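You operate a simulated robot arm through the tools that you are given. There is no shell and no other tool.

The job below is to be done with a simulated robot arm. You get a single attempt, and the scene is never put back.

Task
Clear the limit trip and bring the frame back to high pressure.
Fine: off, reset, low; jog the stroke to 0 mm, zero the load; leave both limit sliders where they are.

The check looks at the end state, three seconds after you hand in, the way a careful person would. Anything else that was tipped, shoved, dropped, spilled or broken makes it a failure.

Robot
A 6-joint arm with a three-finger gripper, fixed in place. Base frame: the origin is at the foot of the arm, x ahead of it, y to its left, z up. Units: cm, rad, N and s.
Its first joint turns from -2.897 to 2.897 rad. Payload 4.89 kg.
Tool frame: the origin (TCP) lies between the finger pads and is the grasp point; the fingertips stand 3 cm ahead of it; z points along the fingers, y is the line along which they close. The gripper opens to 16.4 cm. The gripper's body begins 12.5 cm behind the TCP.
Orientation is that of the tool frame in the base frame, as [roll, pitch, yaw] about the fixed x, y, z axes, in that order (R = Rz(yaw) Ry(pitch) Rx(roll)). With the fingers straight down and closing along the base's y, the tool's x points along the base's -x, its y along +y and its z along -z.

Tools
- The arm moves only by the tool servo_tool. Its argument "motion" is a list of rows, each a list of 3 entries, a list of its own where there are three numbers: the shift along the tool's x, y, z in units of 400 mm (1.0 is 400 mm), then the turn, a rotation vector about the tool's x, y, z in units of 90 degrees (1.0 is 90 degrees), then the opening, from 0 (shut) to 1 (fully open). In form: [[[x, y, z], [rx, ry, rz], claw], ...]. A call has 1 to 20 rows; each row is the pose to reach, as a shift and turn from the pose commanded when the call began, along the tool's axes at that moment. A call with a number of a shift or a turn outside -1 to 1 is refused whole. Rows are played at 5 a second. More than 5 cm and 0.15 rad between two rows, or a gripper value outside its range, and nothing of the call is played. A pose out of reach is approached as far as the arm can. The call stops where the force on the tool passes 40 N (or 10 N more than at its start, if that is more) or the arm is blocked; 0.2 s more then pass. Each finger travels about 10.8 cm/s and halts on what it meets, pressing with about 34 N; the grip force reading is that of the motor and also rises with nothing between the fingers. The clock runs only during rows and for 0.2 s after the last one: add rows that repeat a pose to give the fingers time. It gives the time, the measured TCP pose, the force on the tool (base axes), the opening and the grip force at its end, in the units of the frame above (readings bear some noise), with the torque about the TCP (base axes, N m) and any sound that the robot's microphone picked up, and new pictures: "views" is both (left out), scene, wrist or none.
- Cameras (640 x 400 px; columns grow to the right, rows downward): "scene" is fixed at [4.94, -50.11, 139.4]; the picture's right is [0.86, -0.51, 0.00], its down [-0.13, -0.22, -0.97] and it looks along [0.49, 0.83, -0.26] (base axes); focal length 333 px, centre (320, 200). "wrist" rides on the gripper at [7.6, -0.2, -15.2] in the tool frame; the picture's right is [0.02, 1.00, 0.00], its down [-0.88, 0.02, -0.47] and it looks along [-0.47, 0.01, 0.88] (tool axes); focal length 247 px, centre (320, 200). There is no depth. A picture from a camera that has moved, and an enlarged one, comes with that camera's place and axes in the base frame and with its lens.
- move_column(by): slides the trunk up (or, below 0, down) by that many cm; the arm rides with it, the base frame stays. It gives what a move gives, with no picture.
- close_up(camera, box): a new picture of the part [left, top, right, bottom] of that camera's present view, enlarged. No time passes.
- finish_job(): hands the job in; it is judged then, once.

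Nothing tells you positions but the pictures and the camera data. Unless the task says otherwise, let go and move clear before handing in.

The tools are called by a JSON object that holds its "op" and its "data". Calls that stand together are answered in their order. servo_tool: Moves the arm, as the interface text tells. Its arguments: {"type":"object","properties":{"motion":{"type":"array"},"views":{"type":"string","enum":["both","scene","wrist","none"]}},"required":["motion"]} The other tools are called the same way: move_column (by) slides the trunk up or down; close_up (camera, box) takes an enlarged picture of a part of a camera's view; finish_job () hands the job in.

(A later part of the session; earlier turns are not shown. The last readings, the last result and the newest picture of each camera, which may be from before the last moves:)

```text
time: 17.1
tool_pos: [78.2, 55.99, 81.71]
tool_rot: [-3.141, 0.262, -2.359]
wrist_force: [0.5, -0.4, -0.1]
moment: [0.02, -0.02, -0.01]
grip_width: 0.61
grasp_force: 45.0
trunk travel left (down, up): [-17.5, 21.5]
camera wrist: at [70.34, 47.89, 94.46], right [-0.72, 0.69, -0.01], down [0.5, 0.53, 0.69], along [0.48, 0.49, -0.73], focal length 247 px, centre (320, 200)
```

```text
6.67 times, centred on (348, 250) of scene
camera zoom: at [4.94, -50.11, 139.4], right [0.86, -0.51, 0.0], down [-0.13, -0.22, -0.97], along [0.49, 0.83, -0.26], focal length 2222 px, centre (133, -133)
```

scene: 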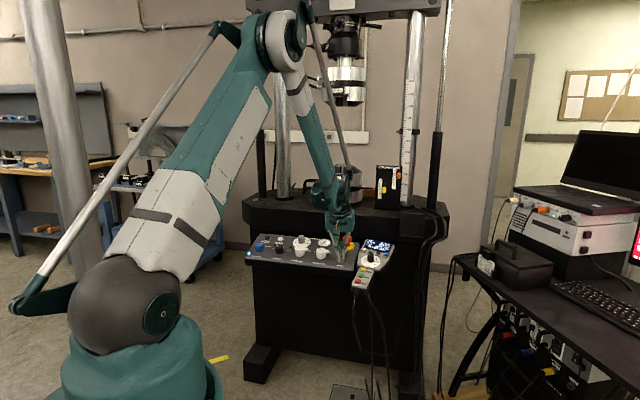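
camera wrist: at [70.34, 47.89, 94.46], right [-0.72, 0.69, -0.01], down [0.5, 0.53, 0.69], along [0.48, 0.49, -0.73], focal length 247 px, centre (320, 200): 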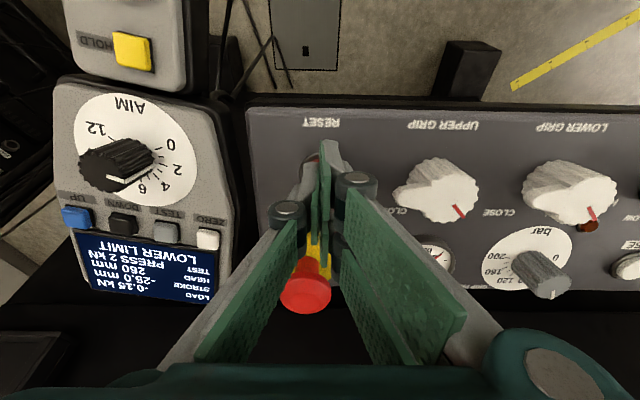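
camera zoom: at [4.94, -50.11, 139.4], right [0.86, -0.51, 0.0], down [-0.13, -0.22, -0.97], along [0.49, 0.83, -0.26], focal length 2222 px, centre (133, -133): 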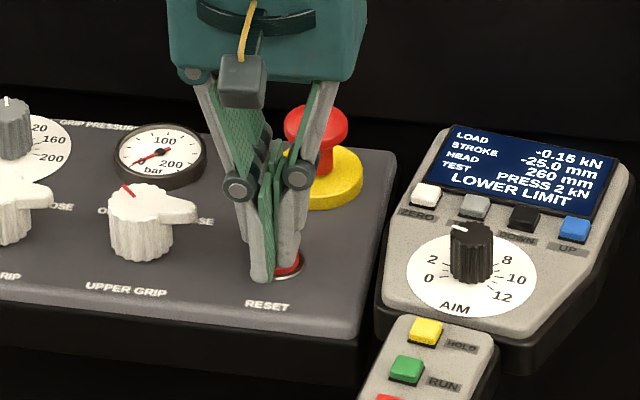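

The fingers have been wedged open by 0.6 cm. I'll look closely at how they meet the button.

{"op": "close_up", "data": {"camera": "wrist", "box": [270, 110, 370, 190]}}

{"op": "close_up", "data": {"camera": "scene", "box": [328, 246, 360, 270]}}

```text
5.00 times, centred on (320, 150) of wrist
camera zoom: at [70.34, 47.89, 94.46], right [-0.72, 0.69, -0.01], down [0.5, 0.53, 0.69], along [0.48, 0.49, -0.73], focal length 1235 px, centre (320, 450)
```

zoom: 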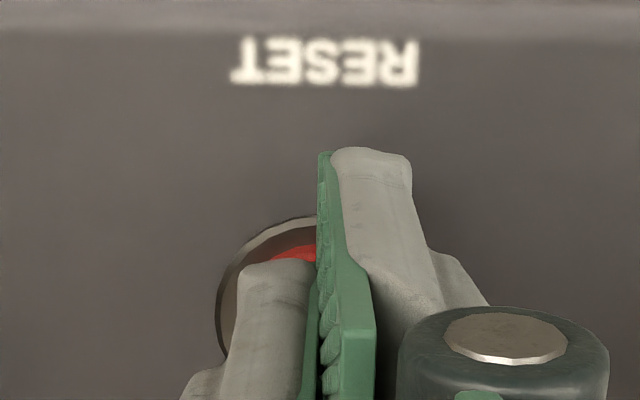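

```text
16.00 times, centred on (344, 258) of scene
camera zoom: at [4.94, -50.11, 139.4], right [0.86, -0.51, 0.0], down [-0.13, -0.22, -0.97], along [0.49, 0.83, -0.26], focal length 5332 px, centre (-64, -728)
```

zoom: 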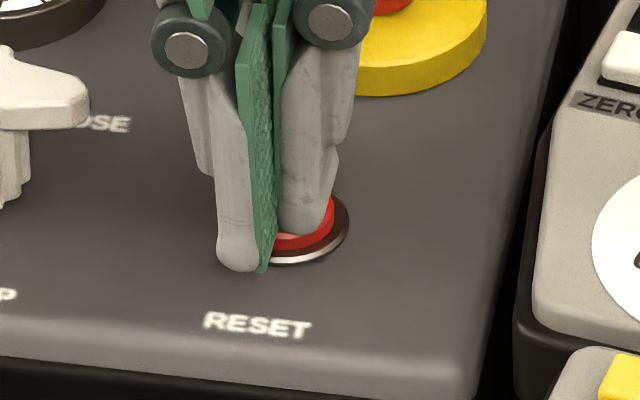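

The thumb appears to have pressed the lens and its glow is gone. I'll retreat straight out and check the lamp and display.

{"op": "servo_tool", "data": {"motion": [[[0, 0, -0.02], [0, 0, 0], 0.0], [[0, 0, -0.08], [0, 0, 0], 0.0], [[0, 0, -0.18], [0, 0, 0], 0.0], [[0, 0, -0.24], [0, 0, 0], 0.0], [[0, 0, -0.24], [0, 0, 0], 0.0]], "views": "both"}}

{"op": "close_up", "data": {"camera": "scene", "box": [240, 225, 400, 325]}}

{"op": "close_up", "data": {"camera": "scene", "box": [328, 228, 408, 278]}}

{"op": "close_up", "data": {"camera": "wrist", "box": [100, 90, 340, 270]}}

```text
time: 18.3
tool_pos: [76.38, 54.01, 91.02]
tool_rot: [-3.14, 0.261, -2.357]
wrist_force: [-0.5, -0.4, -1.2]
moment: [0.04, -0.01, 0.02]
grip_width: 0.0
grasp_force: 44.6
trunk travel left (down, up): [-17.5, 21.5]
camera wrist: at [68.53, 45.92, 103.7], right [-0.72, 0.69, -0.01], down [0.5, 0.53, 0.69], along [0.48, 0.49, -0.73], focal length 247 px, centre (320, 200)
```

scene: 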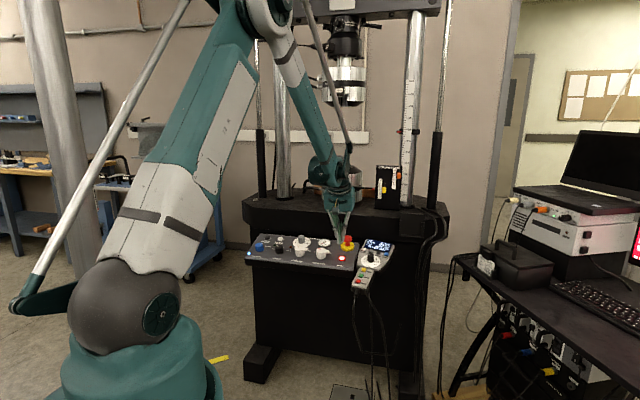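
wrist: 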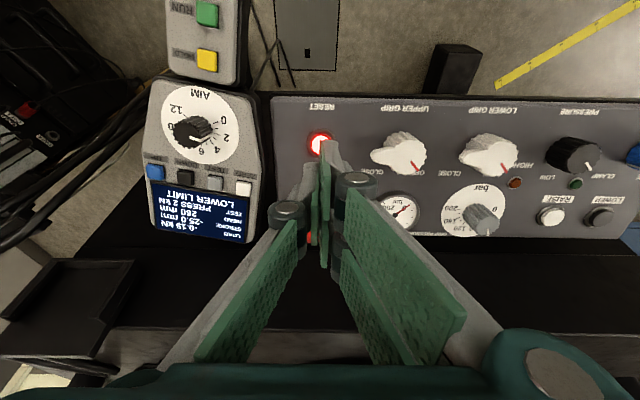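

```text
4.00 times, centred on (320, 275) of scene
camera zoom: at [4.94, -50.11, 139.4], right [0.86, -0.51, 0.0], down [-0.13, -0.22, -0.97], along [0.49, 0.83, -0.26], focal length 1333 px, centre (320, -100)
```

zoom: 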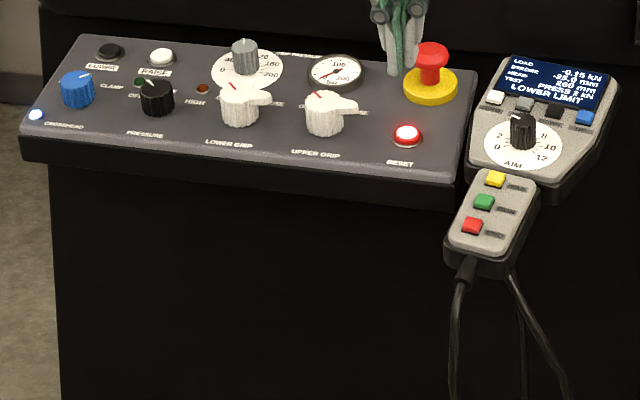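

```text
8.00 times, centred on (368, 253) of scene
camera zoom: at [4.94, -50.11, 139.4], right [0.86, -0.51, 0.0], down [-0.13, -0.22, -0.97], along [0.49, 0.83, -0.26], focal length 2666 px, centre (-64, -224)
```

zoom: 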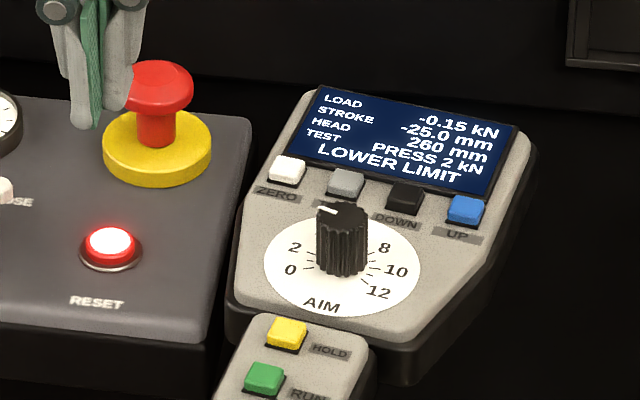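

```text
2.22 times, centred on (220, 180) of wrist
camera zoom: at [68.53, 45.92, 103.7], right [-0.72, 0.69, -0.01], down [0.5, 0.53, 0.69], along [0.48, 0.49, -0.73], focal length 549 px, centre (542, 244)
```

zoom: 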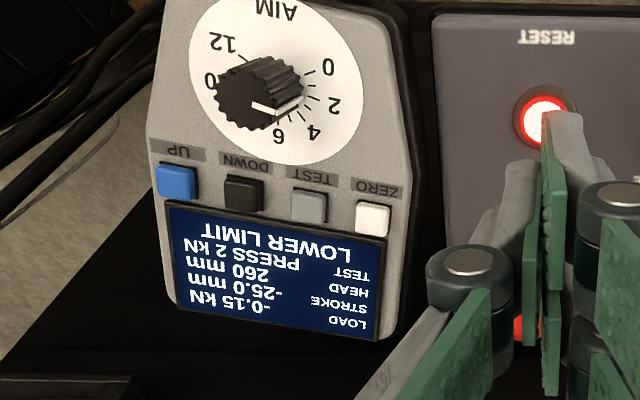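

RESET is still lit and LOWER LIMIT is still shown. The finger seam probably straddled the lens, so I'll shift 0.45 cm to put the thumb tip on it and press again, slowly and deeper.

{"op": "servo_tool", "data": {"motion": [[[0, 0.011, 0.06], [0, 0, 0], 0.0], [[0, 0.011, 0.15], [0, 0, 0], 0.0], [[0, 0.011, 0.215], [0, 0, 0], 0.0], [[0, 0.011, 0.225], [0, 0, 0], 0.0], [[0, 0.011, 0.23], [0, 0, 0], 0.0], [[0, 0.011, 0.2325], [0, 0, 0], 0.0], [[0, 0.011, 0.235], [0, 0, 0], 0.0], [[0, 0.011, 0.2375], [0, 0, 0], 0.0], [[0, 0.011, 0.24], [0, 0, 0], 0.0], [[0, 0.011, 0.2425], [0, 0, 0], 0.0], [[0, 0.011, 0.245], [0, 0, 0], 0.0], [[0, 0.011, 0.2475], [0, 0, 0], 0.0], [[0, 0.011, 0.25], [0, 0, 0], 0.0], [[0, 0.011, 0.25], [0, 0, 0], 0.0]], "views": "both"}}

{"op": "close_up", "data": {"camera": "scene", "box": [328, 228, 408, 278]}}

{"op": "close_up", "data": {"camera": "scene", "box": [328, 246, 360, 270]}}

{"op": "close_up", "data": {"camera": "wrist", "box": [270, 110, 370, 190]}}

```text
time: 21.3
tool_pos: [77.92, 56.25, 81.44]
tool_rot: [-3.14, 0.262, -2.358]
wrist_force: [2.0, -1.1, 6.9]
moment: [0.01, -0.08, -0.01]
grip_width: 0.59
grasp_force: 45.1
trunk travel left (down, up): [-17.5, 21.5]
heard: click
camera wrist: at [70.08, 48.25, 94.1], right [-0.72, 0.69, -0.01], down [0.5, 0.53, 0.69], along [0.48, 0.49, -0.73], focal length 247 px, centre (320, 200)
```

scene: 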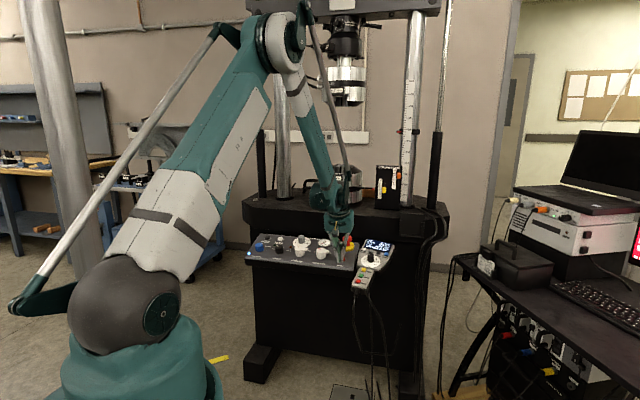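
wrist: 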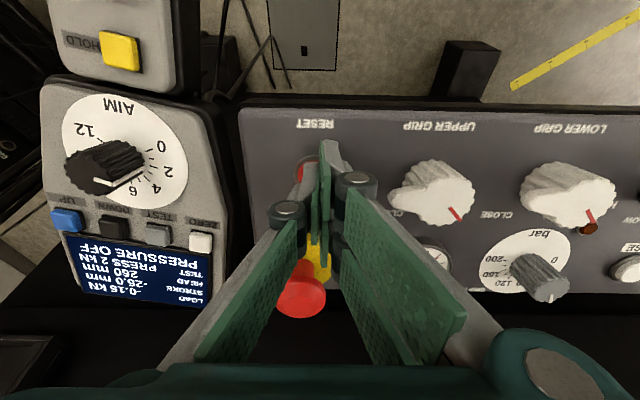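

```text
8.00 times, centred on (368, 253) of scene
camera zoom: at [4.94, -50.11, 139.4], right [0.86, -0.51, 0.0], down [-0.13, -0.22, -0.97], along [0.49, 0.83, -0.26], focal length 2666 px, centre (-64, -224)
```

zoom: 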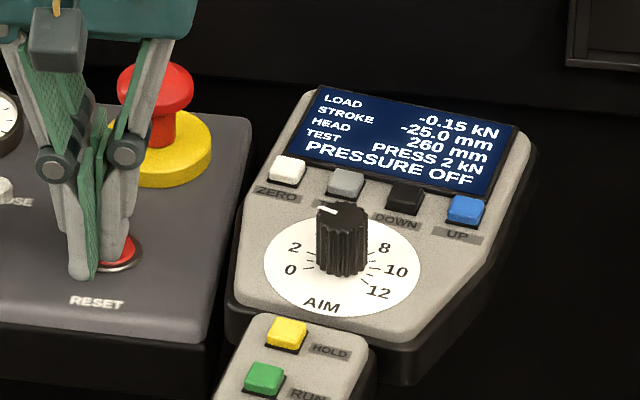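

```text
16.00 times, centred on (344, 258) of scene
camera zoom: at [4.94, -50.11, 139.4], right [0.86, -0.51, 0.0], down [-0.13, -0.22, -0.97], along [0.49, 0.83, -0.26], focal length 5332 px, centre (-64, -728)
```

zoom: 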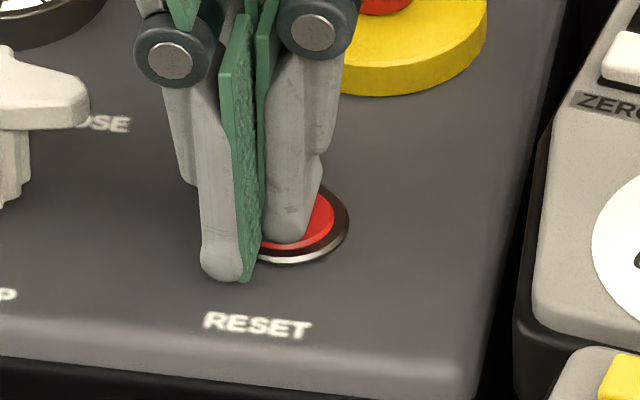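

```text
5.00 times, centred on (320, 150) of wrist
camera zoom: at [70.08, 48.25, 94.1], right [-0.72, 0.69, -0.01], down [0.5, 0.53, 0.69], along [0.48, 0.49, -0.73], focal length 1235 px, centre (320, 450)
```

zoom: 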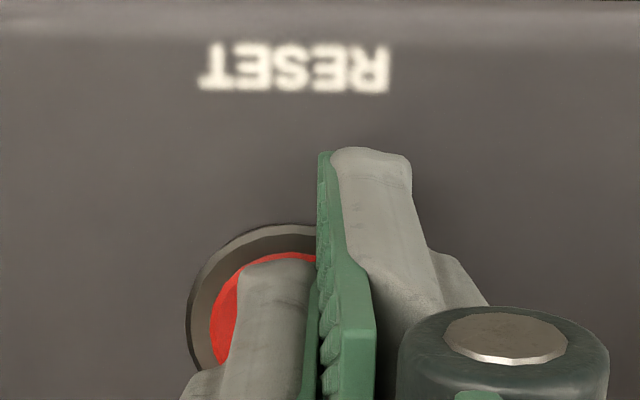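

It clicked and the display now reads PRESSURE OFF, so the trip is cleared. I'll retreat and go back over the pressure knob to turn it to LOW.

{"op": "servo_tool", "data": {"motion": [[[0, 0, -0.03], [0, 0, 0], 0.0], [[0, 0, -0.12], [0, 0, 0], 0.0], [[0, 0, -0.22], [0, 0, 0], 0.0], [[0, 0.05, -0.25], [0, 0, -0.03], 0.0], [[-0.001, 0.15, -0.25], [0, 0, -0.09], 0.0], [[-0.002, 0.25, -0.25], [0, 0, -0.15], 0.1], [[-0.003, 0.35, -0.25], [0, 0, -0.21], 0.2], [[-0.004, 0.45, -0.25], [0, 0, -0.27], 0.317], [[-0.005, 0.55, -0.25], [0, 0, -0.34], 0.317], [[-0.006, 0.64, -0.24], [0, 0, -0.4], 0.317], [[-0.007, 0.6915, -0.21], [0, 0, -0.444], 0.317], [[-0.007, 0.6915, -0.1835], [0, 0, -0.444], 0.317], [[-0.007, 0.6915, -0.1835], [0, 0, -0.444], 0.317]], "views": "both"}}

{"op": "close_up", "data": {"camera": "wrist", "box": [240, 110, 400, 230]}}

{"op": "close_up", "data": {"camera": "scene", "box": [240, 225, 400, 325]}}

```text
time: 24.1
tool_pos: [57.32, 74.66, 88.37]
tool_rot: [-2.969, 0.198, -1.643]
wrist_force: [-0.5, 0.2, 0.4]
moment: [-0.08, -0.03, -0.01]
grip_width: 5.19
grasp_force: 0.1
trunk travel left (down, up): [-17.5, 21.5]
camera wrist: at [54.15, 64.47, 101.64], right [-0.98, 0.08, -0.17], down [-0.04, 0.78, 0.63], along [0.19, 0.62, -0.76], focal length 247 px, centre (320, 200)
```

scene: 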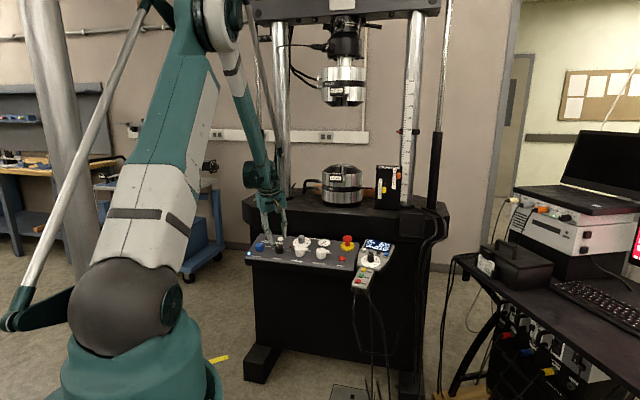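
wrist: 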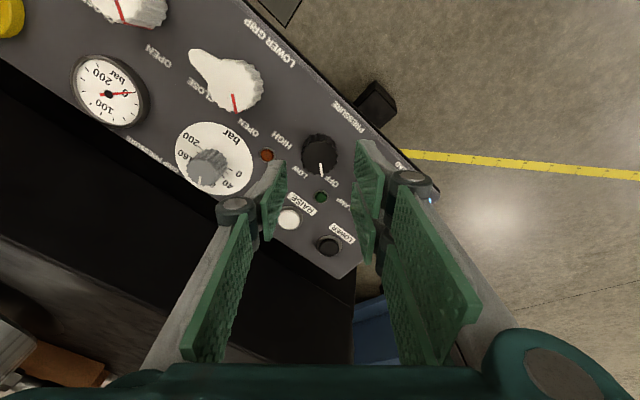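

```text
3.33 times, centred on (320, 170) of wrist
camera zoom: at [54.15, 64.47, 101.64], right [-0.98, 0.08, -0.17], down [-0.04, 0.78, 0.63], along [0.19, 0.62, -0.76], focal length 823 px, centre (320, 300)
```

zoom: 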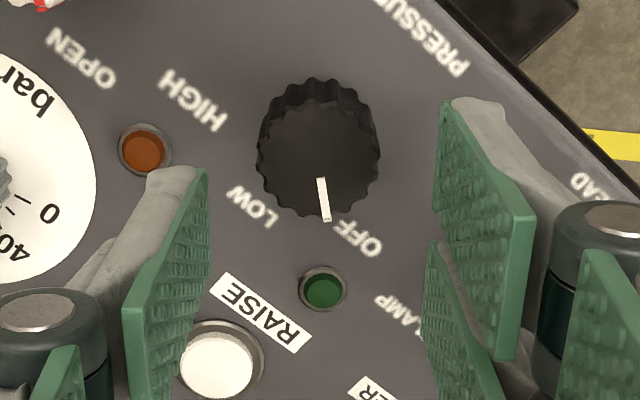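

```text
4.00 times, centred on (320, 275) of scene
camera zoom: at [4.94, -50.11, 139.4], right [0.86, -0.51, 0.0], down [-0.13, -0.22, -0.97], along [0.49, 0.83, -0.26], focal length 1333 px, centre (320, -100)
```

zoom: 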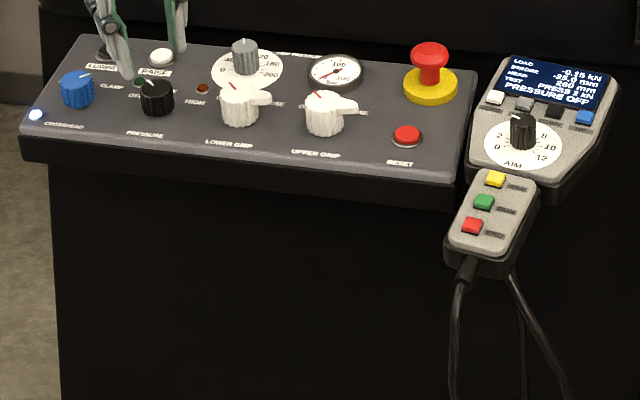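

The RESET lamp is out. The knob is still at OFF and the gripper is over it, so I'll descend and grip.

{"op": "servo_tool", "data": {"motion": [[[0.004, -0.002, 0.05], [0, 0, 0], 0.317], [[0.004, -0.002, 0.1], [0, 0, 0], 0.317], [[0.004, -0.002, 0.148], [0, 0, 0], 0.317], [[0.004, -0.002, 0.148], [0, 0, 0], 0.317], [[0.004, -0.002, 0.148], [0, 0, 0], 0.2], [[0.004, -0.002, 0.148], [0, 0, 0], 0.1], [[0.004, -0.002, 0.148], [0, 0, 0], 0.1]], "views": "wrist"}}

{"op": "close_up", "data": {"camera": "wrist", "box": [240, 110, 400, 230]}}

```text
time: 25.7
tool_pos: [58.55, 75.66, 82.69]
tool_rot: [-2.97, 0.199, -1.645]
wrist_force: [-13.5, -1.4, -8.4]
moment: [0.17, 0.33, 0.14]
grip_width: 3.48
grasp_force: 45.4
trunk travel left (down, up): [-17.5, 21.5]
camera wrist: at [55.32, 65.41, 95.95], right [-0.98, 0.08, -0.17], down [-0.04, 0.78, 0.63], along [0.19, 0.62, -0.76], focal length 247 px, centre (320, 200)
```

wrist: 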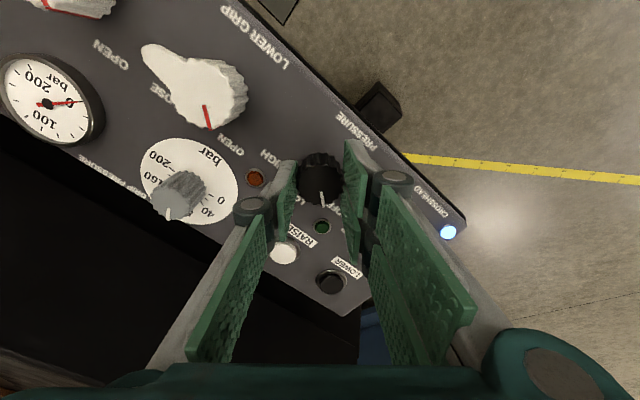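

```text
3.33 times, centred on (320, 170) of wrist
camera zoom: at [55.32, 65.41, 95.95], right [-0.98, 0.08, -0.17], down [-0.04, 0.78, 0.63], along [0.19, 0.62, -0.76], focal length 823 px, centre (320, 300)
```

zoom: 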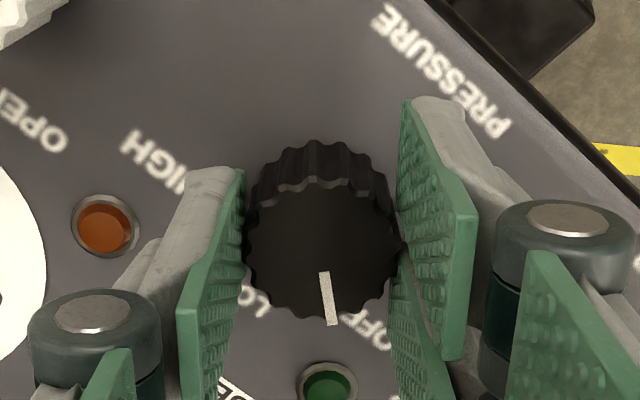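

It's gripped. I'll turn +50° (CW) to LOW.

{"op": "servo_tool", "data": {"motion": [[[0, 0.0015, 0], [0, 0, 0.05], 0.1], [[0, 0.0015, 0], [0, 0, 0.1], 0.1], [[0, 0.0015, 0], [0, 0, 0.15], 0.1], [[0, 0.0015, 0], [0, 0, 0.2], 0.1], [[0, 0.0015, 0], [0, 0, 0.25], 0.1], [[0, 0.0015, 0], [0, 0, 0.3], 0.1], [[0, 0.0015, 0], [0, 0, 0.35], 0.1], [[0, 0.0015, 0], [0, 0, 0.4], 0.1], [[0, 0.0015, 0], [0, 0, 0.45], 0.1], [[0, 0.0015, 0], [0, 0, 0.5], 0.1], [[0, 0.0015, 0], [0, 0, 0.55], 0.1], [[0, 0.0015, 0], [0, 0, 0.56], 0.1]], "views": "both"}}

{"op": "close_up", "data": {"camera": "wrist", "box": [240, 110, 400, 230]}}

{"op": "close_up", "data": {"camera": "scene", "box": [240, 225, 400, 325]}}

```text
time: 28.3
tool_pos: [58.39, 75.55, 82.87]
tool_rot: [3.095, 0.259, -2.549]
wrist_force: [-14.6, -16.9, -10.7]
moment: [-0.74, 0.84, 0.01]
grip_width: 3.49
grasp_force: 45.3
trunk travel left (down, up): [-17.5, 21.5]
camera wrist: at [49.6, 68.7, 95.48], right [-0.59, 0.81, 0.04], down [0.61, 0.41, 0.68], along [0.54, 0.42, -0.73], focal length 247 px, centre (320, 200)
```

scene: 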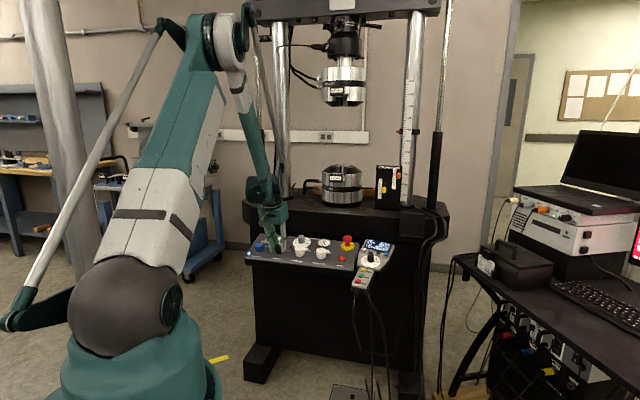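
wrist: 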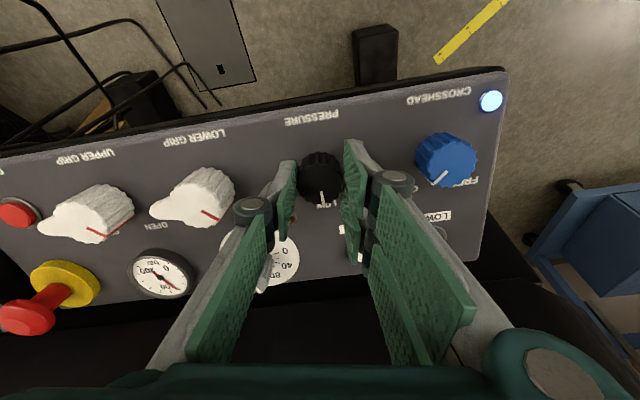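

```text
3.33 times, centred on (320, 170) of wrist
camera zoom: at [49.6, 68.7, 95.48], right [-0.59, 0.81, 0.04], down [0.61, 0.41, 0.68], along [0.54, 0.42, -0.73], focal length 823 px, centre (320, 300)
```

zoom: 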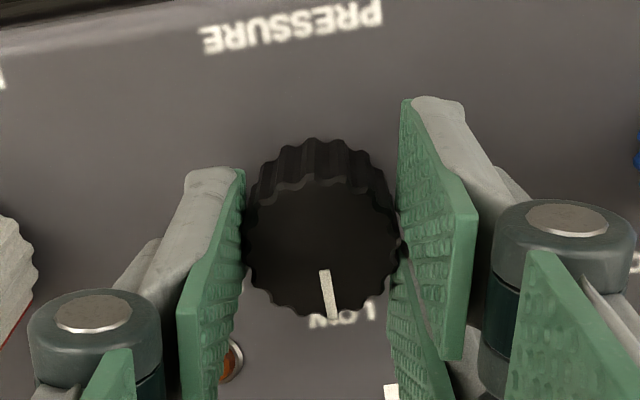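

```text
4.00 times, centred on (320, 275) of scene
camera zoom: at [4.94, -50.11, 139.4], right [0.86, -0.51, 0.0], down [-0.13, -0.22, -0.97], along [0.49, 0.83, -0.26], focal length 1333 px, centre (320, -100)
```

zoom: 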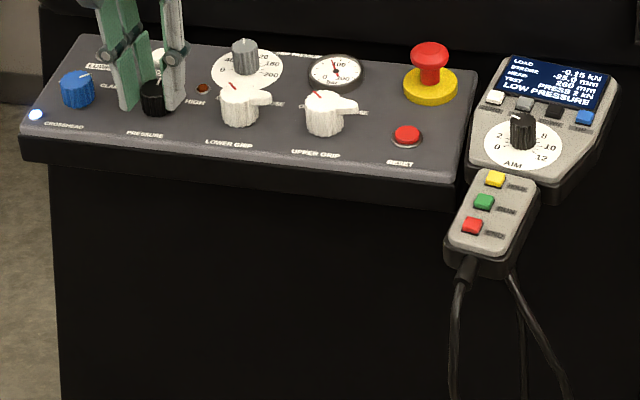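

The display reads LOW PRESSURE and the gauge has risen. I'll release the knob and retreat, then look at the pendant.

{"op": "servo_tool", "data": {"motion": [[[0, 0, 0], [0, 0, 0], 0.317], [[0, 0, 0], [0, 0, 0], 0.317], [[0, 0, -0.06], [0, 0, 0], 0.317], [[0, 0, -0.14], [0, 0, 0], 0.317], [[0, 0, -0.24], [0, 0, 0], 0.317], [[0, 0, -0.34], [0, 0, 0], 0.2], [[0, 0, -0.34], [0, 0, 0], 0.0], [[0, 0, -0.34], [0, 0, 0], 0.0]], "views": "both"}}

{"op": "close_up", "data": {"camera": "scene", "box": [240, 225, 400, 325]}}

{"op": "close_up", "data": {"camera": "scene", "box": [350, 230, 406, 300]}}

```text
time: 30.1
tool_pos: [55.93, 73.32, 95.98]
tool_rot: [3.094, 0.26, -2.546]
wrist_force: [-1.0, -0.7, -0.1]
moment: [0.05, -0.02, 0.03]
grip_width: 0.0
grasp_force: 34.0
trunk travel left (down, up): [-17.5, 21.5]
camera wrist: at [47.1, 66.27, 108.76], right [-0.59, 0.81, 0.04], down [0.61, 0.41, 0.68], along [0.54, 0.42, -0.73], focal length 247 px, centre (320, 200)
```

scene: 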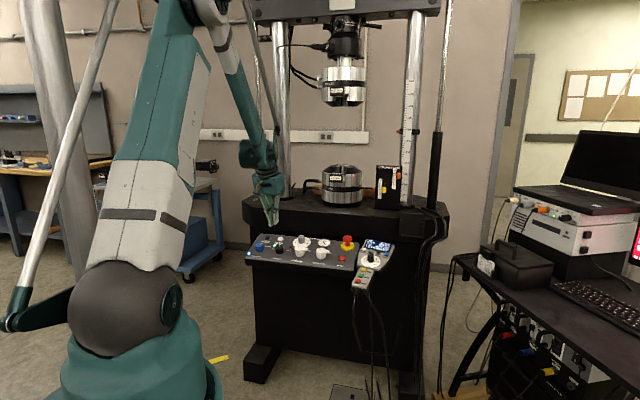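
wrist: 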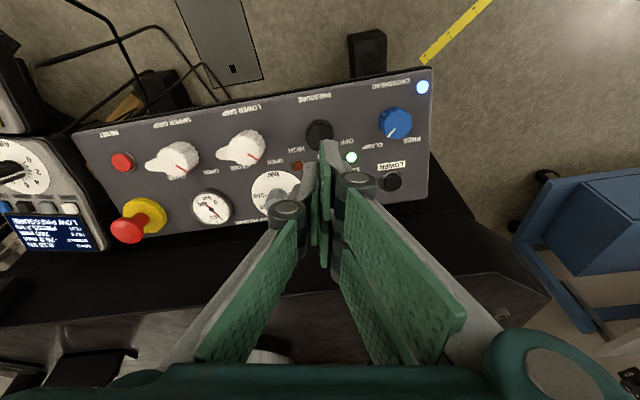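

```text
4.00 times, centred on (320, 275) of scene
camera zoom: at [4.94, -50.11, 139.4], right [0.86, -0.51, 0.0], down [-0.13, -0.22, -0.97], along [0.49, 0.83, -0.26], focal length 1333 px, centre (320, -100)
```

zoom: 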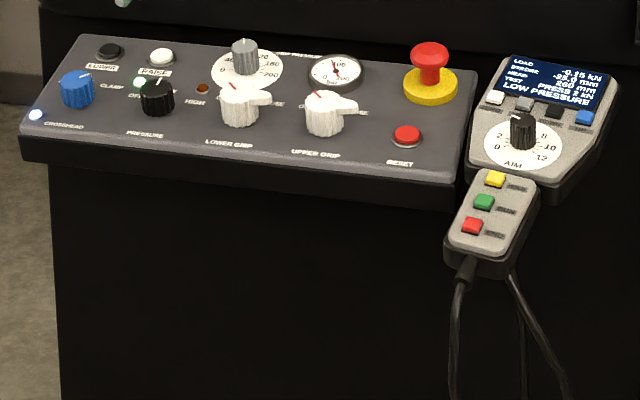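

```text
5.71 times, centred on (378, 265) of scene
camera zoom: at [4.94, -50.11, 139.4], right [0.86, -0.51, 0.0], down [-0.13, -0.22, -0.97], along [0.49, 0.83, -0.26], focal length 1904 px, centre (-11, -171)
```

zoom: 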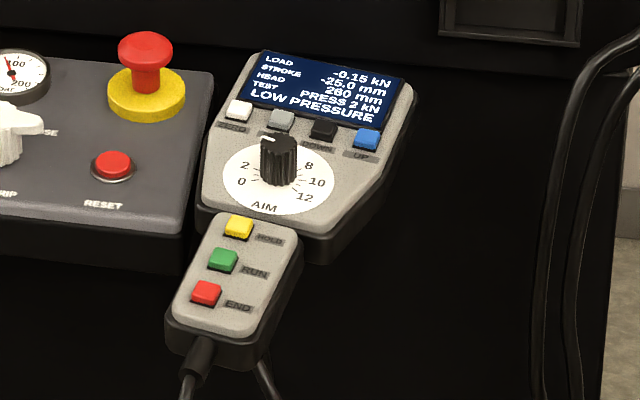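

The green LOW lamp is on and the pointer is at LOW. I'll travel across at height to the pendant for the UP button, which I estimate near (93.2, 45.1, 82), in two legs.

{"op": "servo_tool", "data": {"motion": [[[-0.024, -0.0989, 0], [0, 0, -0.013], 0.0], [[-0.0481, -0.1978, 0], [0, 0, -0.026], 0.0], [[-0.0722, -0.2967, 0], [0, 0, -0.039], 0.0], [[-0.0962, -0.3956, 0], [0, 0, -0.052], 0.0], [[-0.1203, -0.4944, 0], [0, 0, -0.065], 0.0], [[-0.1443, -0.5933, 0], [0, 0, -0.078], 0.0], [[-0.1684, -0.6922, 0], [0, 0, -0.091], 0.0], [[-0.1924, -0.7911, 0], [0, 0, -0.104], 0.0], [[-0.2165, -0.89, 0], [0, 0, -0.117], 0.0], [[-0.2165, -0.89, 0], [0, 0, -0.117], 0.0]], "views": "both"}}

{"op": "close_up", "data": {"camera": "wrist", "box": [180, 100, 400, 260]}}

```text
time: 32.3
tool_pos: [83.17, 48.68, 96.7]
tool_rot: [-3.139, 0.262, -2.359]
wrist_force: [0.3, -0.8, -0.4]
moment: [0.02, 0.02, -0.01]
grip_width: 0.0
grasp_force: 34.5
trunk travel left (down, up): [-17.5, 21.5]
camera wrist: at [75.32, 40.66, 109.35], right [-0.72, 0.69, -0.01], down [0.5, 0.53, 0.69], along [0.48, 0.49, -0.73], focal length 247 px, centre (320, 200)
```

scene: 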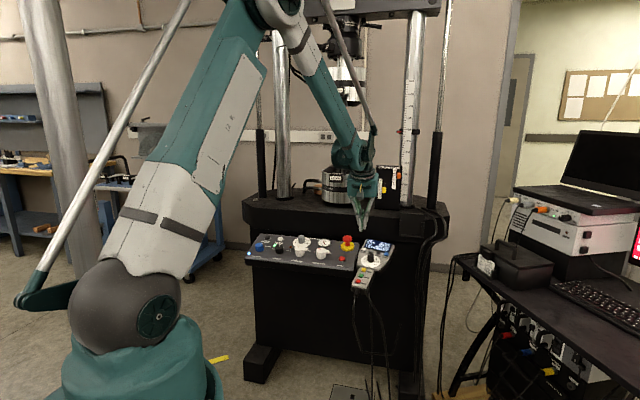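
wrist: 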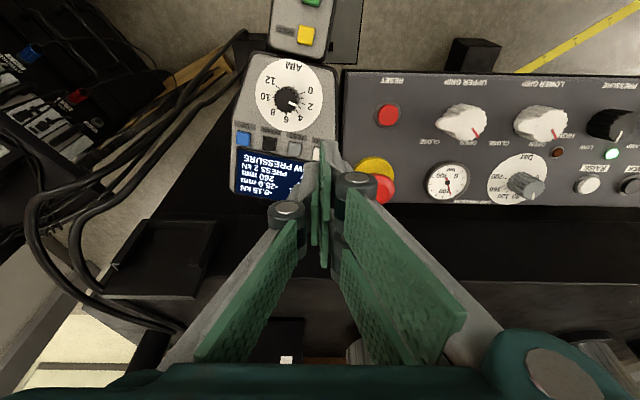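

```text
2.50 times, centred on (290, 180) of wrist
camera zoom: at [75.32, 40.66, 109.35], right [-0.72, 0.69, -0.01], down [0.5, 0.53, 0.69], along [0.48, 0.49, -0.73], focal length 617 px, centre (395, 250)
```

zoom: 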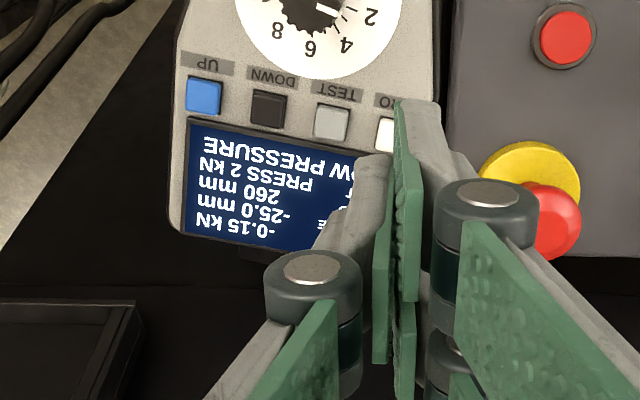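

The arm reaches easily and both triangulations of UP agree to within 2 mm. I'll hover the thumb over UP.

{"op": "servo_tool", "data": {"motion": [[[-0.004, -0.075, 0.02], [0, 0, 0], 0.0], [[-0.009, -0.15, 0.06], [0, 0, 0], 0.0], [[-0.014, -0.225, 0.12], [0, 0, 0], 0.0], [[-0.014, -0.225, 0.184], [0, 0, 0], 0.0], [[-0.014, -0.225, 0.184], [0, 0, 0], 0.0]], "views": "both"}}

{"op": "close_up", "data": {"camera": "wrist", "box": [240, 90, 400, 210]}}

{"op": "close_up", "data": {"camera": "scene", "box": [350, 210, 414, 270]}}

```text
time: 33.5
tool_pos: [91.52, 44.08, 89.42]
tool_rot: [-3.141, 0.263, -2.358]
wrist_force: [-0.3, 0.3, 0.3]
moment: [0.02, 0.02, 0.03]
grip_width: 0.0
grasp_force: 33.6
trunk travel left (down, up): [-17.5, 21.5]
camera wrist: at [83.57, 36.0, 102.15], right [-0.72, 0.69, -0.01], down [0.5, 0.53, 0.69], along [0.48, 0.49, -0.73], focal length 247 px, centre (320, 200)
```

scene: 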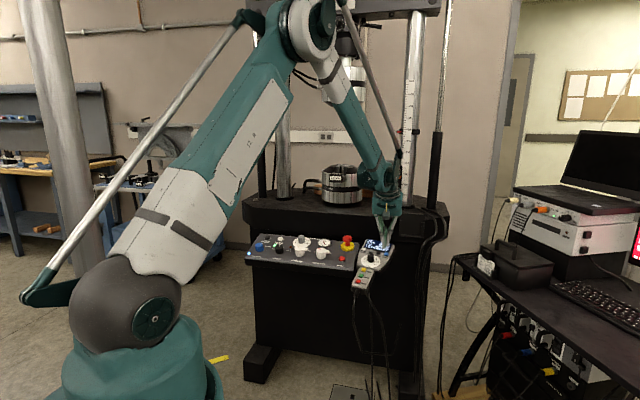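
wrist: 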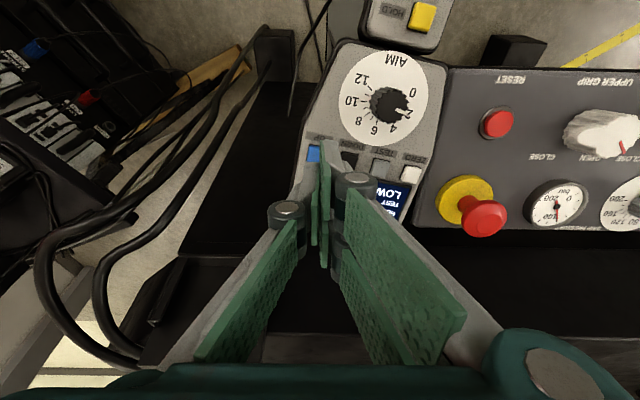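

```text
3.33 times, centred on (320, 150) of wrist
camera zoom: at [83.57, 36.0, 102.15], right [-0.72, 0.69, -0.01], down [0.5, 0.53, 0.69], along [0.48, 0.49, -0.73], focal length 823 px, centre (320, 367)
```

zoom: 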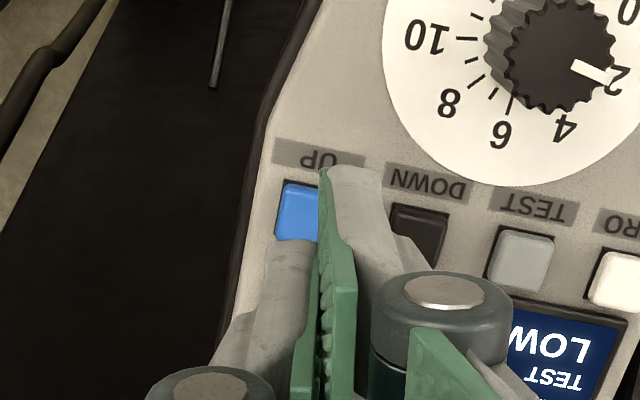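

```text
6.67 times, centred on (382, 240) of scene
camera zoom: at [4.94, -50.11, 139.4], right [0.86, -0.51, 0.0], down [-0.13, -0.22, -0.97], along [0.49, 0.83, -0.26], focal length 2222 px, centre (-93, -67)
```

zoom: 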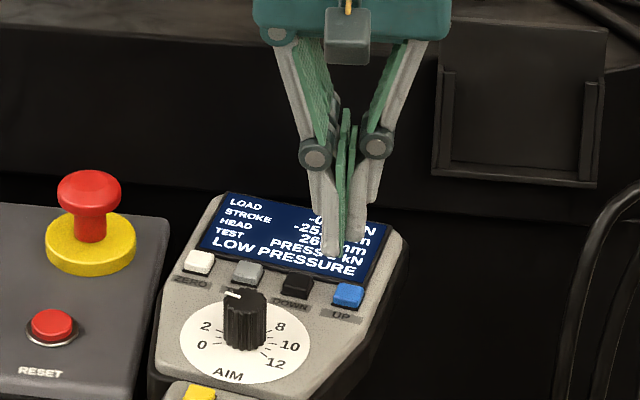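

The thumb lines up with UP, and I'll nudge 0.4 cm towards the user. I'll press slowly and watch for the stroke to change.

{"op": "servo_tool", "data": {"motion": [[[0.01, 0, 0.05], [0, 0, 0], 0.0], [[0.01, 0, 0.095], [0, 0, 0], 0.0], [[0.01, 0, 0.108], [0, 0, 0], 0.0], [[0.01, 0, 0.111], [0, 0, 0], 0.0], [[0.01, 0, 0.114], [0, 0, 0], 0.0], [[0.01, 0, 0.117], [0, 0, 0], 0.0], [[0.01, 0, 0.12], [0, 0, 0], 0.0], [[0.01, 0, 0.123], [0, 0, 0], 0.0]], "views": "both"}}

{"op": "close_up", "data": {"camera": "scene", "box": [350, 230, 406, 270]}}

{"op": "close_up", "data": {"camera": "wrist", "box": [270, 90, 430, 230]}}

```text
time: 35.3
tool_pos: [91.93, 44.76, 84.78]
tool_rot: [-3.14, 0.261, -2.359]
wrist_force: [0.5, 0.2, 2.1]
moment: [0.03, -0.03, 0.01]
grip_width: 0.59
grasp_force: 44.9
trunk travel left (down, up): [-17.5, 21.5]
heard: click
camera wrist: at [84.05, 36.61, 97.44], right [-0.72, 0.69, -0.01], down [0.5, 0.53, 0.69], along [0.48, 0.49, -0.73], focal length 247 px, centre (320, 200)
```

scene: 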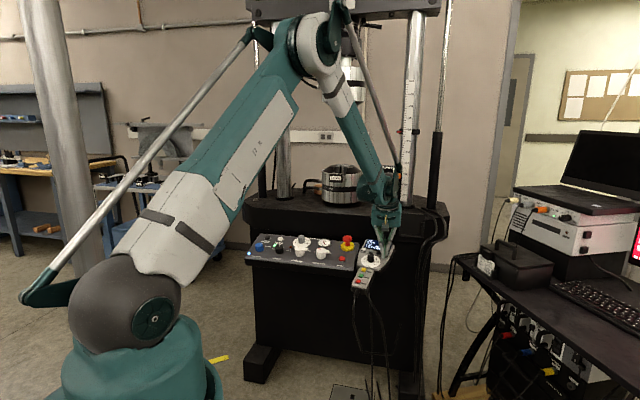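
wrist: 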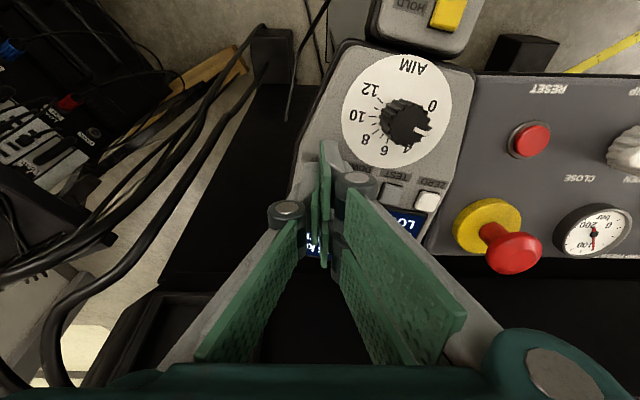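

```text
10.00 times, centred on (378, 250) of scene
camera zoom: at [4.94, -50.11, 139.4], right [0.86, -0.51, 0.0], down [-0.13, -0.22, -0.97], along [0.49, 0.83, -0.26], focal length 3333 px, centre (-260, -300)
```

zoom: 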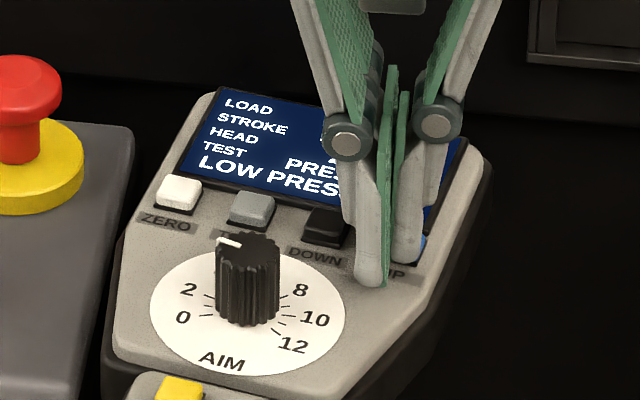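

```text
2.86 times, centred on (350, 160) of wrist
camera zoom: at [84.05, 36.61, 97.44], right [-0.72, 0.69, -0.01], down [0.5, 0.53, 0.69], along [0.48, 0.49, -0.73], focal length 706 px, centre (234, 314)
```

zoom: 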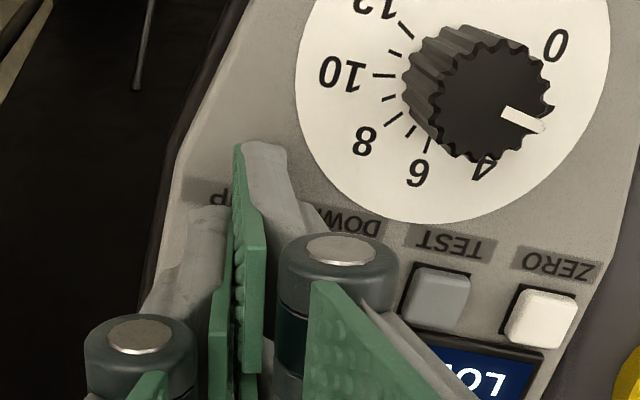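

I heard a click, but the fingers hide the stroke digits. I'll lift off to read how far the stroke moved.

{"op": "servo_tool", "data": {"motion": [[[0, 0, -0.04], [0, 0, 0], 0.0], [[0, 0, -0.14], [0, 0, 0], 0.0], [[0, 0, -0.24], [0, 0, 0], 0.0]], "views": "scene"}}

{"op": "close_up", "data": {"camera": "scene", "box": [350, 230, 406, 270]}}

```text
time: 36.1
tool_pos: [90.17, 42.68, 93.65]
tool_rot: [-3.139, 0.262, -2.357]
wrist_force: [0.9, 1.0, -1.9]
moment: [-0.12, 0.2, 0.04]
grip_width: 0.0
grasp_force: 45.1
trunk travel left (down, up): [-17.5, 21.5]
```

scene: 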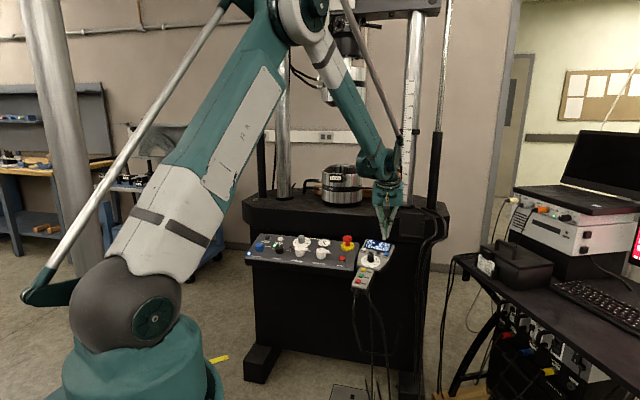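

```text
10.00 times, centred on (378, 250) of scene
camera zoom: at [4.94, -50.11, 139.4], right [0.86, -0.51, 0.0], down [-0.13, -0.22, -0.97], along [0.49, 0.83, -0.26], focal length 3333 px, centre (-260, -300)
```

zoom: 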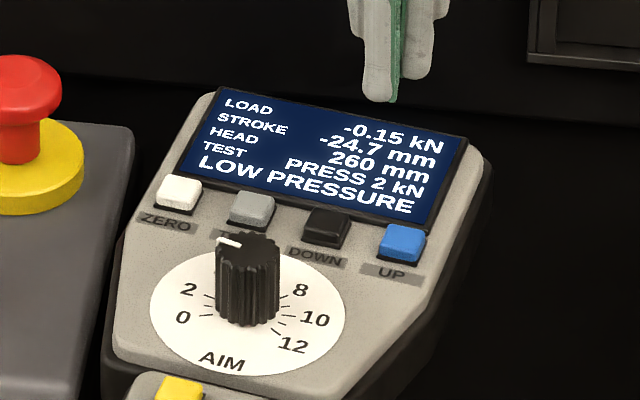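

UP works: the stroke is at −24.7 mm. I'll do a timed press with about 2.2 s of hold to calibrate the jog rate.

{"op": "servo_tool", "data": {"motion": [[[0, 0, 0.12], [0, 0, 0], 0.0], [[0, 0, 0.22], [0, 0, 0], 0.0], [[0, 0, 0.243], [0, 0, 0], 0.0], [[0, 0, 0.243], [0, 0, 0], 0.0], [[0, 0, 0.243], [0, 0, 0], 0.0], [[0, 0, 0.243], [0, 0, 0], 0.0], [[0, 0, 0.243], [0, 0, 0], 0.0], [[0, 0, 0.243], [0, 0, 0], 0.0], [[0, 0, 0.243], [0, 0, 0], 0.0], [[0, 0, 0.243], [0, 0, 0], 0.0], [[0, 0, 0.243], [0, 0, 0], 0.0], [[0, 0, 0.243], [0, 0, 0], 0.0], [[0, 0, 0.243], [0, 0, 0], 0.0], [[0, 0, 0.2], [0, 0, 0], 0.0], [[0, 0, 0.1], [0, 0, 0], 0.0], [[0, 0, 0], [0, 0, 0], 0.0]], "views": "scene"}}

{"op": "close_up", "data": {"camera": "scene", "box": [350, 230, 406, 270]}}

```text
time: 39.5
tool_pos: [90.18, 42.93, 93.93]
tool_rot: [-3.141, 0.26, -2.358]
wrist_force: [1.1, -0.5, -1.3]
moment: [-0.07, 0.18, 0.02]
grip_width: 0.0
grasp_force: 44.5
trunk travel left (down, up): [-17.5, 21.5]
heard: click
```

scene: 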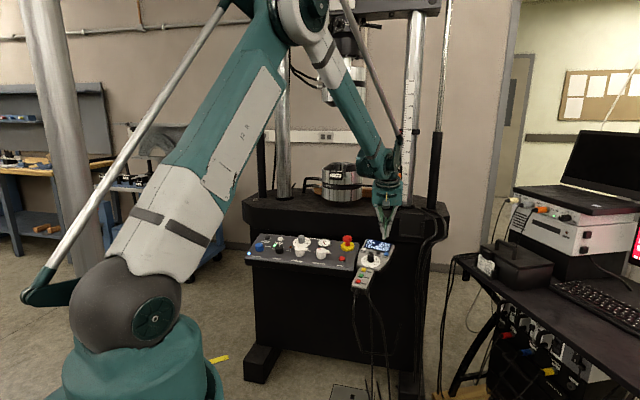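

```text
10.00 times, centred on (378, 250) of scene
camera zoom: at [4.94, -50.11, 139.4], right [0.86, -0.51, 0.0], down [-0.13, -0.22, -0.97], along [0.49, 0.83, -0.26], focal length 3333 px, centre (-260, -300)
```

zoom: 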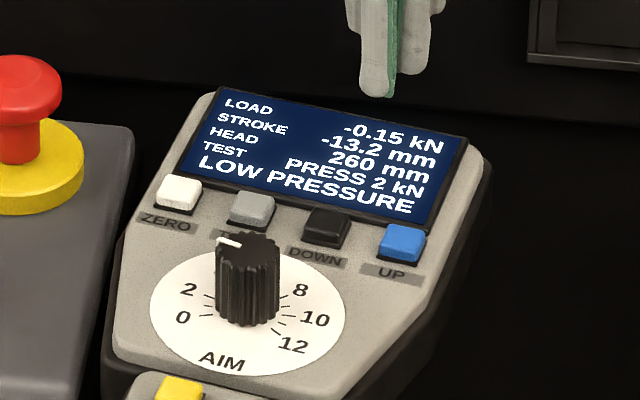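

The rate is about 5 mm/s (11.5 mm moved), so the stroke is now −13.2. I'll use the same press with one more hold row, for roughly +12.5 mm.

{"op": "servo_tool", "data": {"motion": [[[0, 0, 0.12], [0, 0, 0], 0.0], [[0, 0, 0.22], [0, 0, 0], 0.0], [[0, 0, 0.243], [0, 0, 0], 0.0], [[0, 0, 0.243], [0, 0, 0], 0.0], [[0, 0, 0.243], [0, 0, 0], 0.0], [[0, 0, 0.243], [0, 0, 0], 0.0], [[0, 0, 0.243], [0, 0, 0], 0.0], [[0, 0, 0.243], [0, 0, 0], 0.0], [[0, 0, 0.243], [0, 0, 0], 0.0], [[0, 0, 0.243], [0, 0, 0], 0.0], [[0, 0, 0.243], [0, 0, 0], 0.0], [[0, 0, 0.243], [0, 0, 0], 0.0], [[0, 0, 0.243], [0, 0, 0], 0.0], [[0, 0, 0.243], [0, 0, 0], 0.0], [[0, 0, 0.2], [0, 0, 0], 0.0], [[0, 0, 0.1], [0, 0, 0], 0.0], [[0, 0, 0], [0, 0, 0], 0.0]], "views": "scene"}}

{"op": "close_up", "data": {"camera": "scene", "box": [350, 230, 406, 270]}}

```text
time: 43.1
tool_pos: [90.02, 42.89, 93.97]
tool_rot: [-3.14, 0.264, -2.359]
wrist_force: [1.2, 1.0, -1.6]
moment: [-0.08, 0.19, 0.05]
grip_width: 0.0
grasp_force: 44.9
trunk travel left (down, up): [-17.5, 21.5]
heard: click
```

scene: 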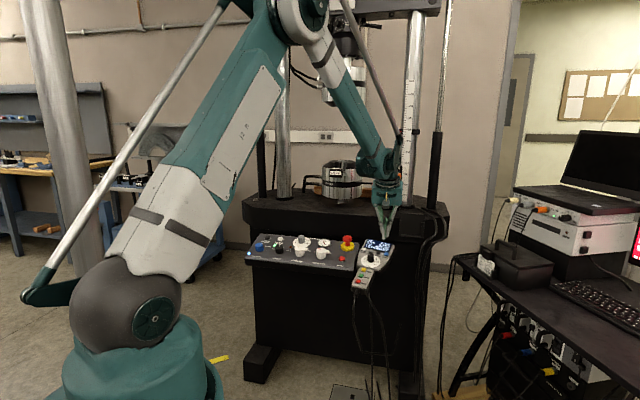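

```text
10.00 times, centred on (378, 250) of scene
camera zoom: at [4.94, -50.11, 139.4], right [0.86, -0.51, 0.0], down [-0.13, -0.22, -0.97], along [0.49, 0.83, -0.26], focal length 3333 px, centre (-260, -300)
```

zoom: 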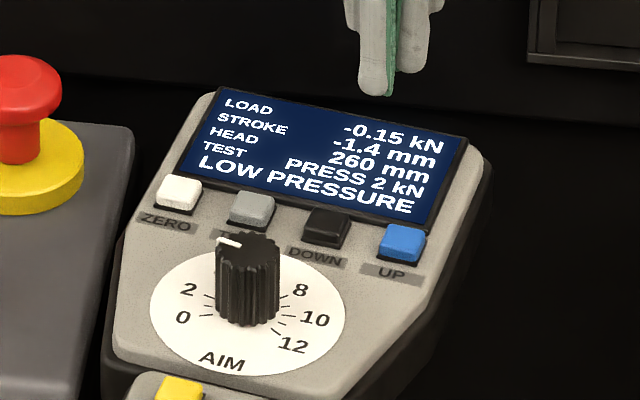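

−1.4 mm now. I'll give a short tap.

{"op": "servo_tool", "data": {"motion": [[[0, 0, 0.12], [0, 0, 0], 0.0], [[0, 0, 0.22], [0, 0, 0], 0.0], [[0, 0, 0.243], [0, 0, 0], 0.0], [[0, 0, 0.2], [0, 0, 0], 0.0], [[0, 0, 0.1], [0, 0, 0], 0.0], [[0, 0, 0], [0, 0, 0], 0.0]], "views": "scene"}}

{"op": "close_up", "data": {"camera": "scene", "box": [350, 230, 406, 270]}}

```text
time: 44.5
tool_pos: [90.02, 43.13, 94.02]
tool_rot: [-3.14, 0.26, -2.357]
wrist_force: [2.3, 1.2, -1.9]
moment: [-0.1, 0.2, 0.02]
grip_width: 0.0
grasp_force: 45.0
trunk travel left (down, up): [-17.5, 21.5]
```

scene: 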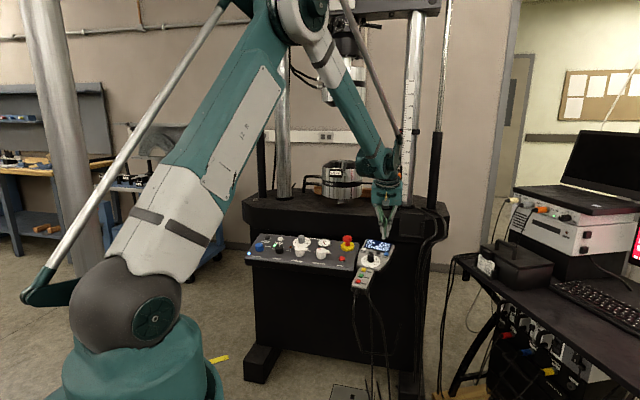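

```text
10.00 times, centred on (378, 250) of scene
camera zoom: at [4.94, -50.11, 139.4], right [0.86, -0.51, 0.0], down [-0.13, -0.22, -0.97], along [0.49, 0.83, -0.26], focal length 3333 px, centre (-260, -300)
```

zoom: 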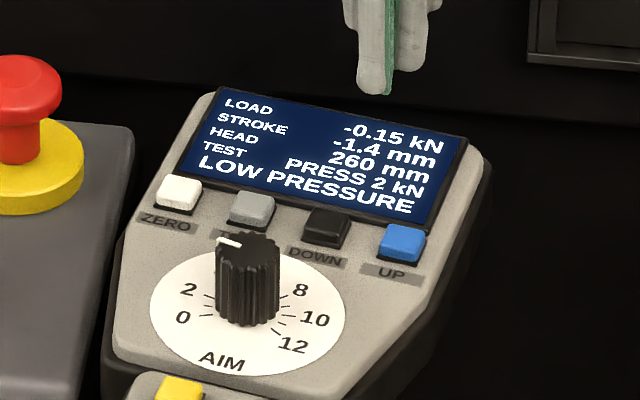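

That tap was too short to click. I'll hold one row longer.

{"op": "servo_tool", "data": {"motion": [[[0, 0, 0.12], [0, 0, 0], 0.0], [[0, 0, 0.22], [0, 0, 0], 0.0], [[0, 0, 0.243], [0, 0, 0], 0.0], [[0, 0, 0.243], [0, 0, 0], 0.0], [[0, 0, 0.2], [0, 0, 0], 0.0], [[0, 0, 0.1], [0, 0, 0], 0.0], [[0, 0, 0], [0, 0, 0], 0.0]], "views": "scene"}}

{"op": "close_up", "data": {"camera": "scene", "box": [350, 230, 406, 270]}}

```text
time: 46.1
tool_pos: [90.32, 43.06, 94.13]
tool_rot: [-3.139, 0.262, -2.357]
wrist_force: [1.3, 0.4, -1.9]
moment: [-0.05, 0.17, 0.01]
grip_width: 0.0
grasp_force: 44.7
trunk travel left (down, up): [-17.5, 21.5]
heard: click
```

scene: 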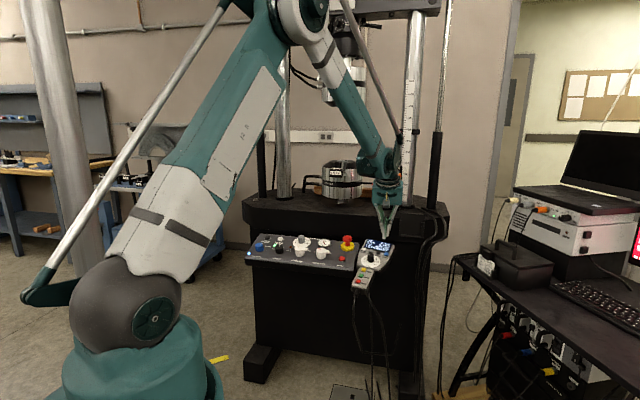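

```text
10.00 times, centred on (378, 250) of scene
camera zoom: at [4.94, -50.11, 139.4], right [0.86, -0.51, 0.0], down [-0.13, -0.22, -0.97], along [0.49, 0.83, -0.26], focal length 3333 px, centre (-260, -300)
```

zoom: 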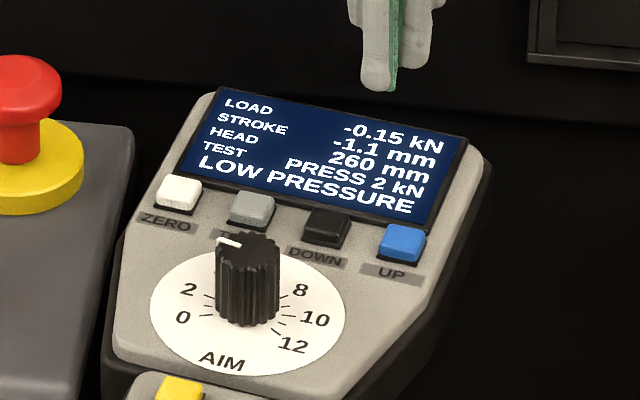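

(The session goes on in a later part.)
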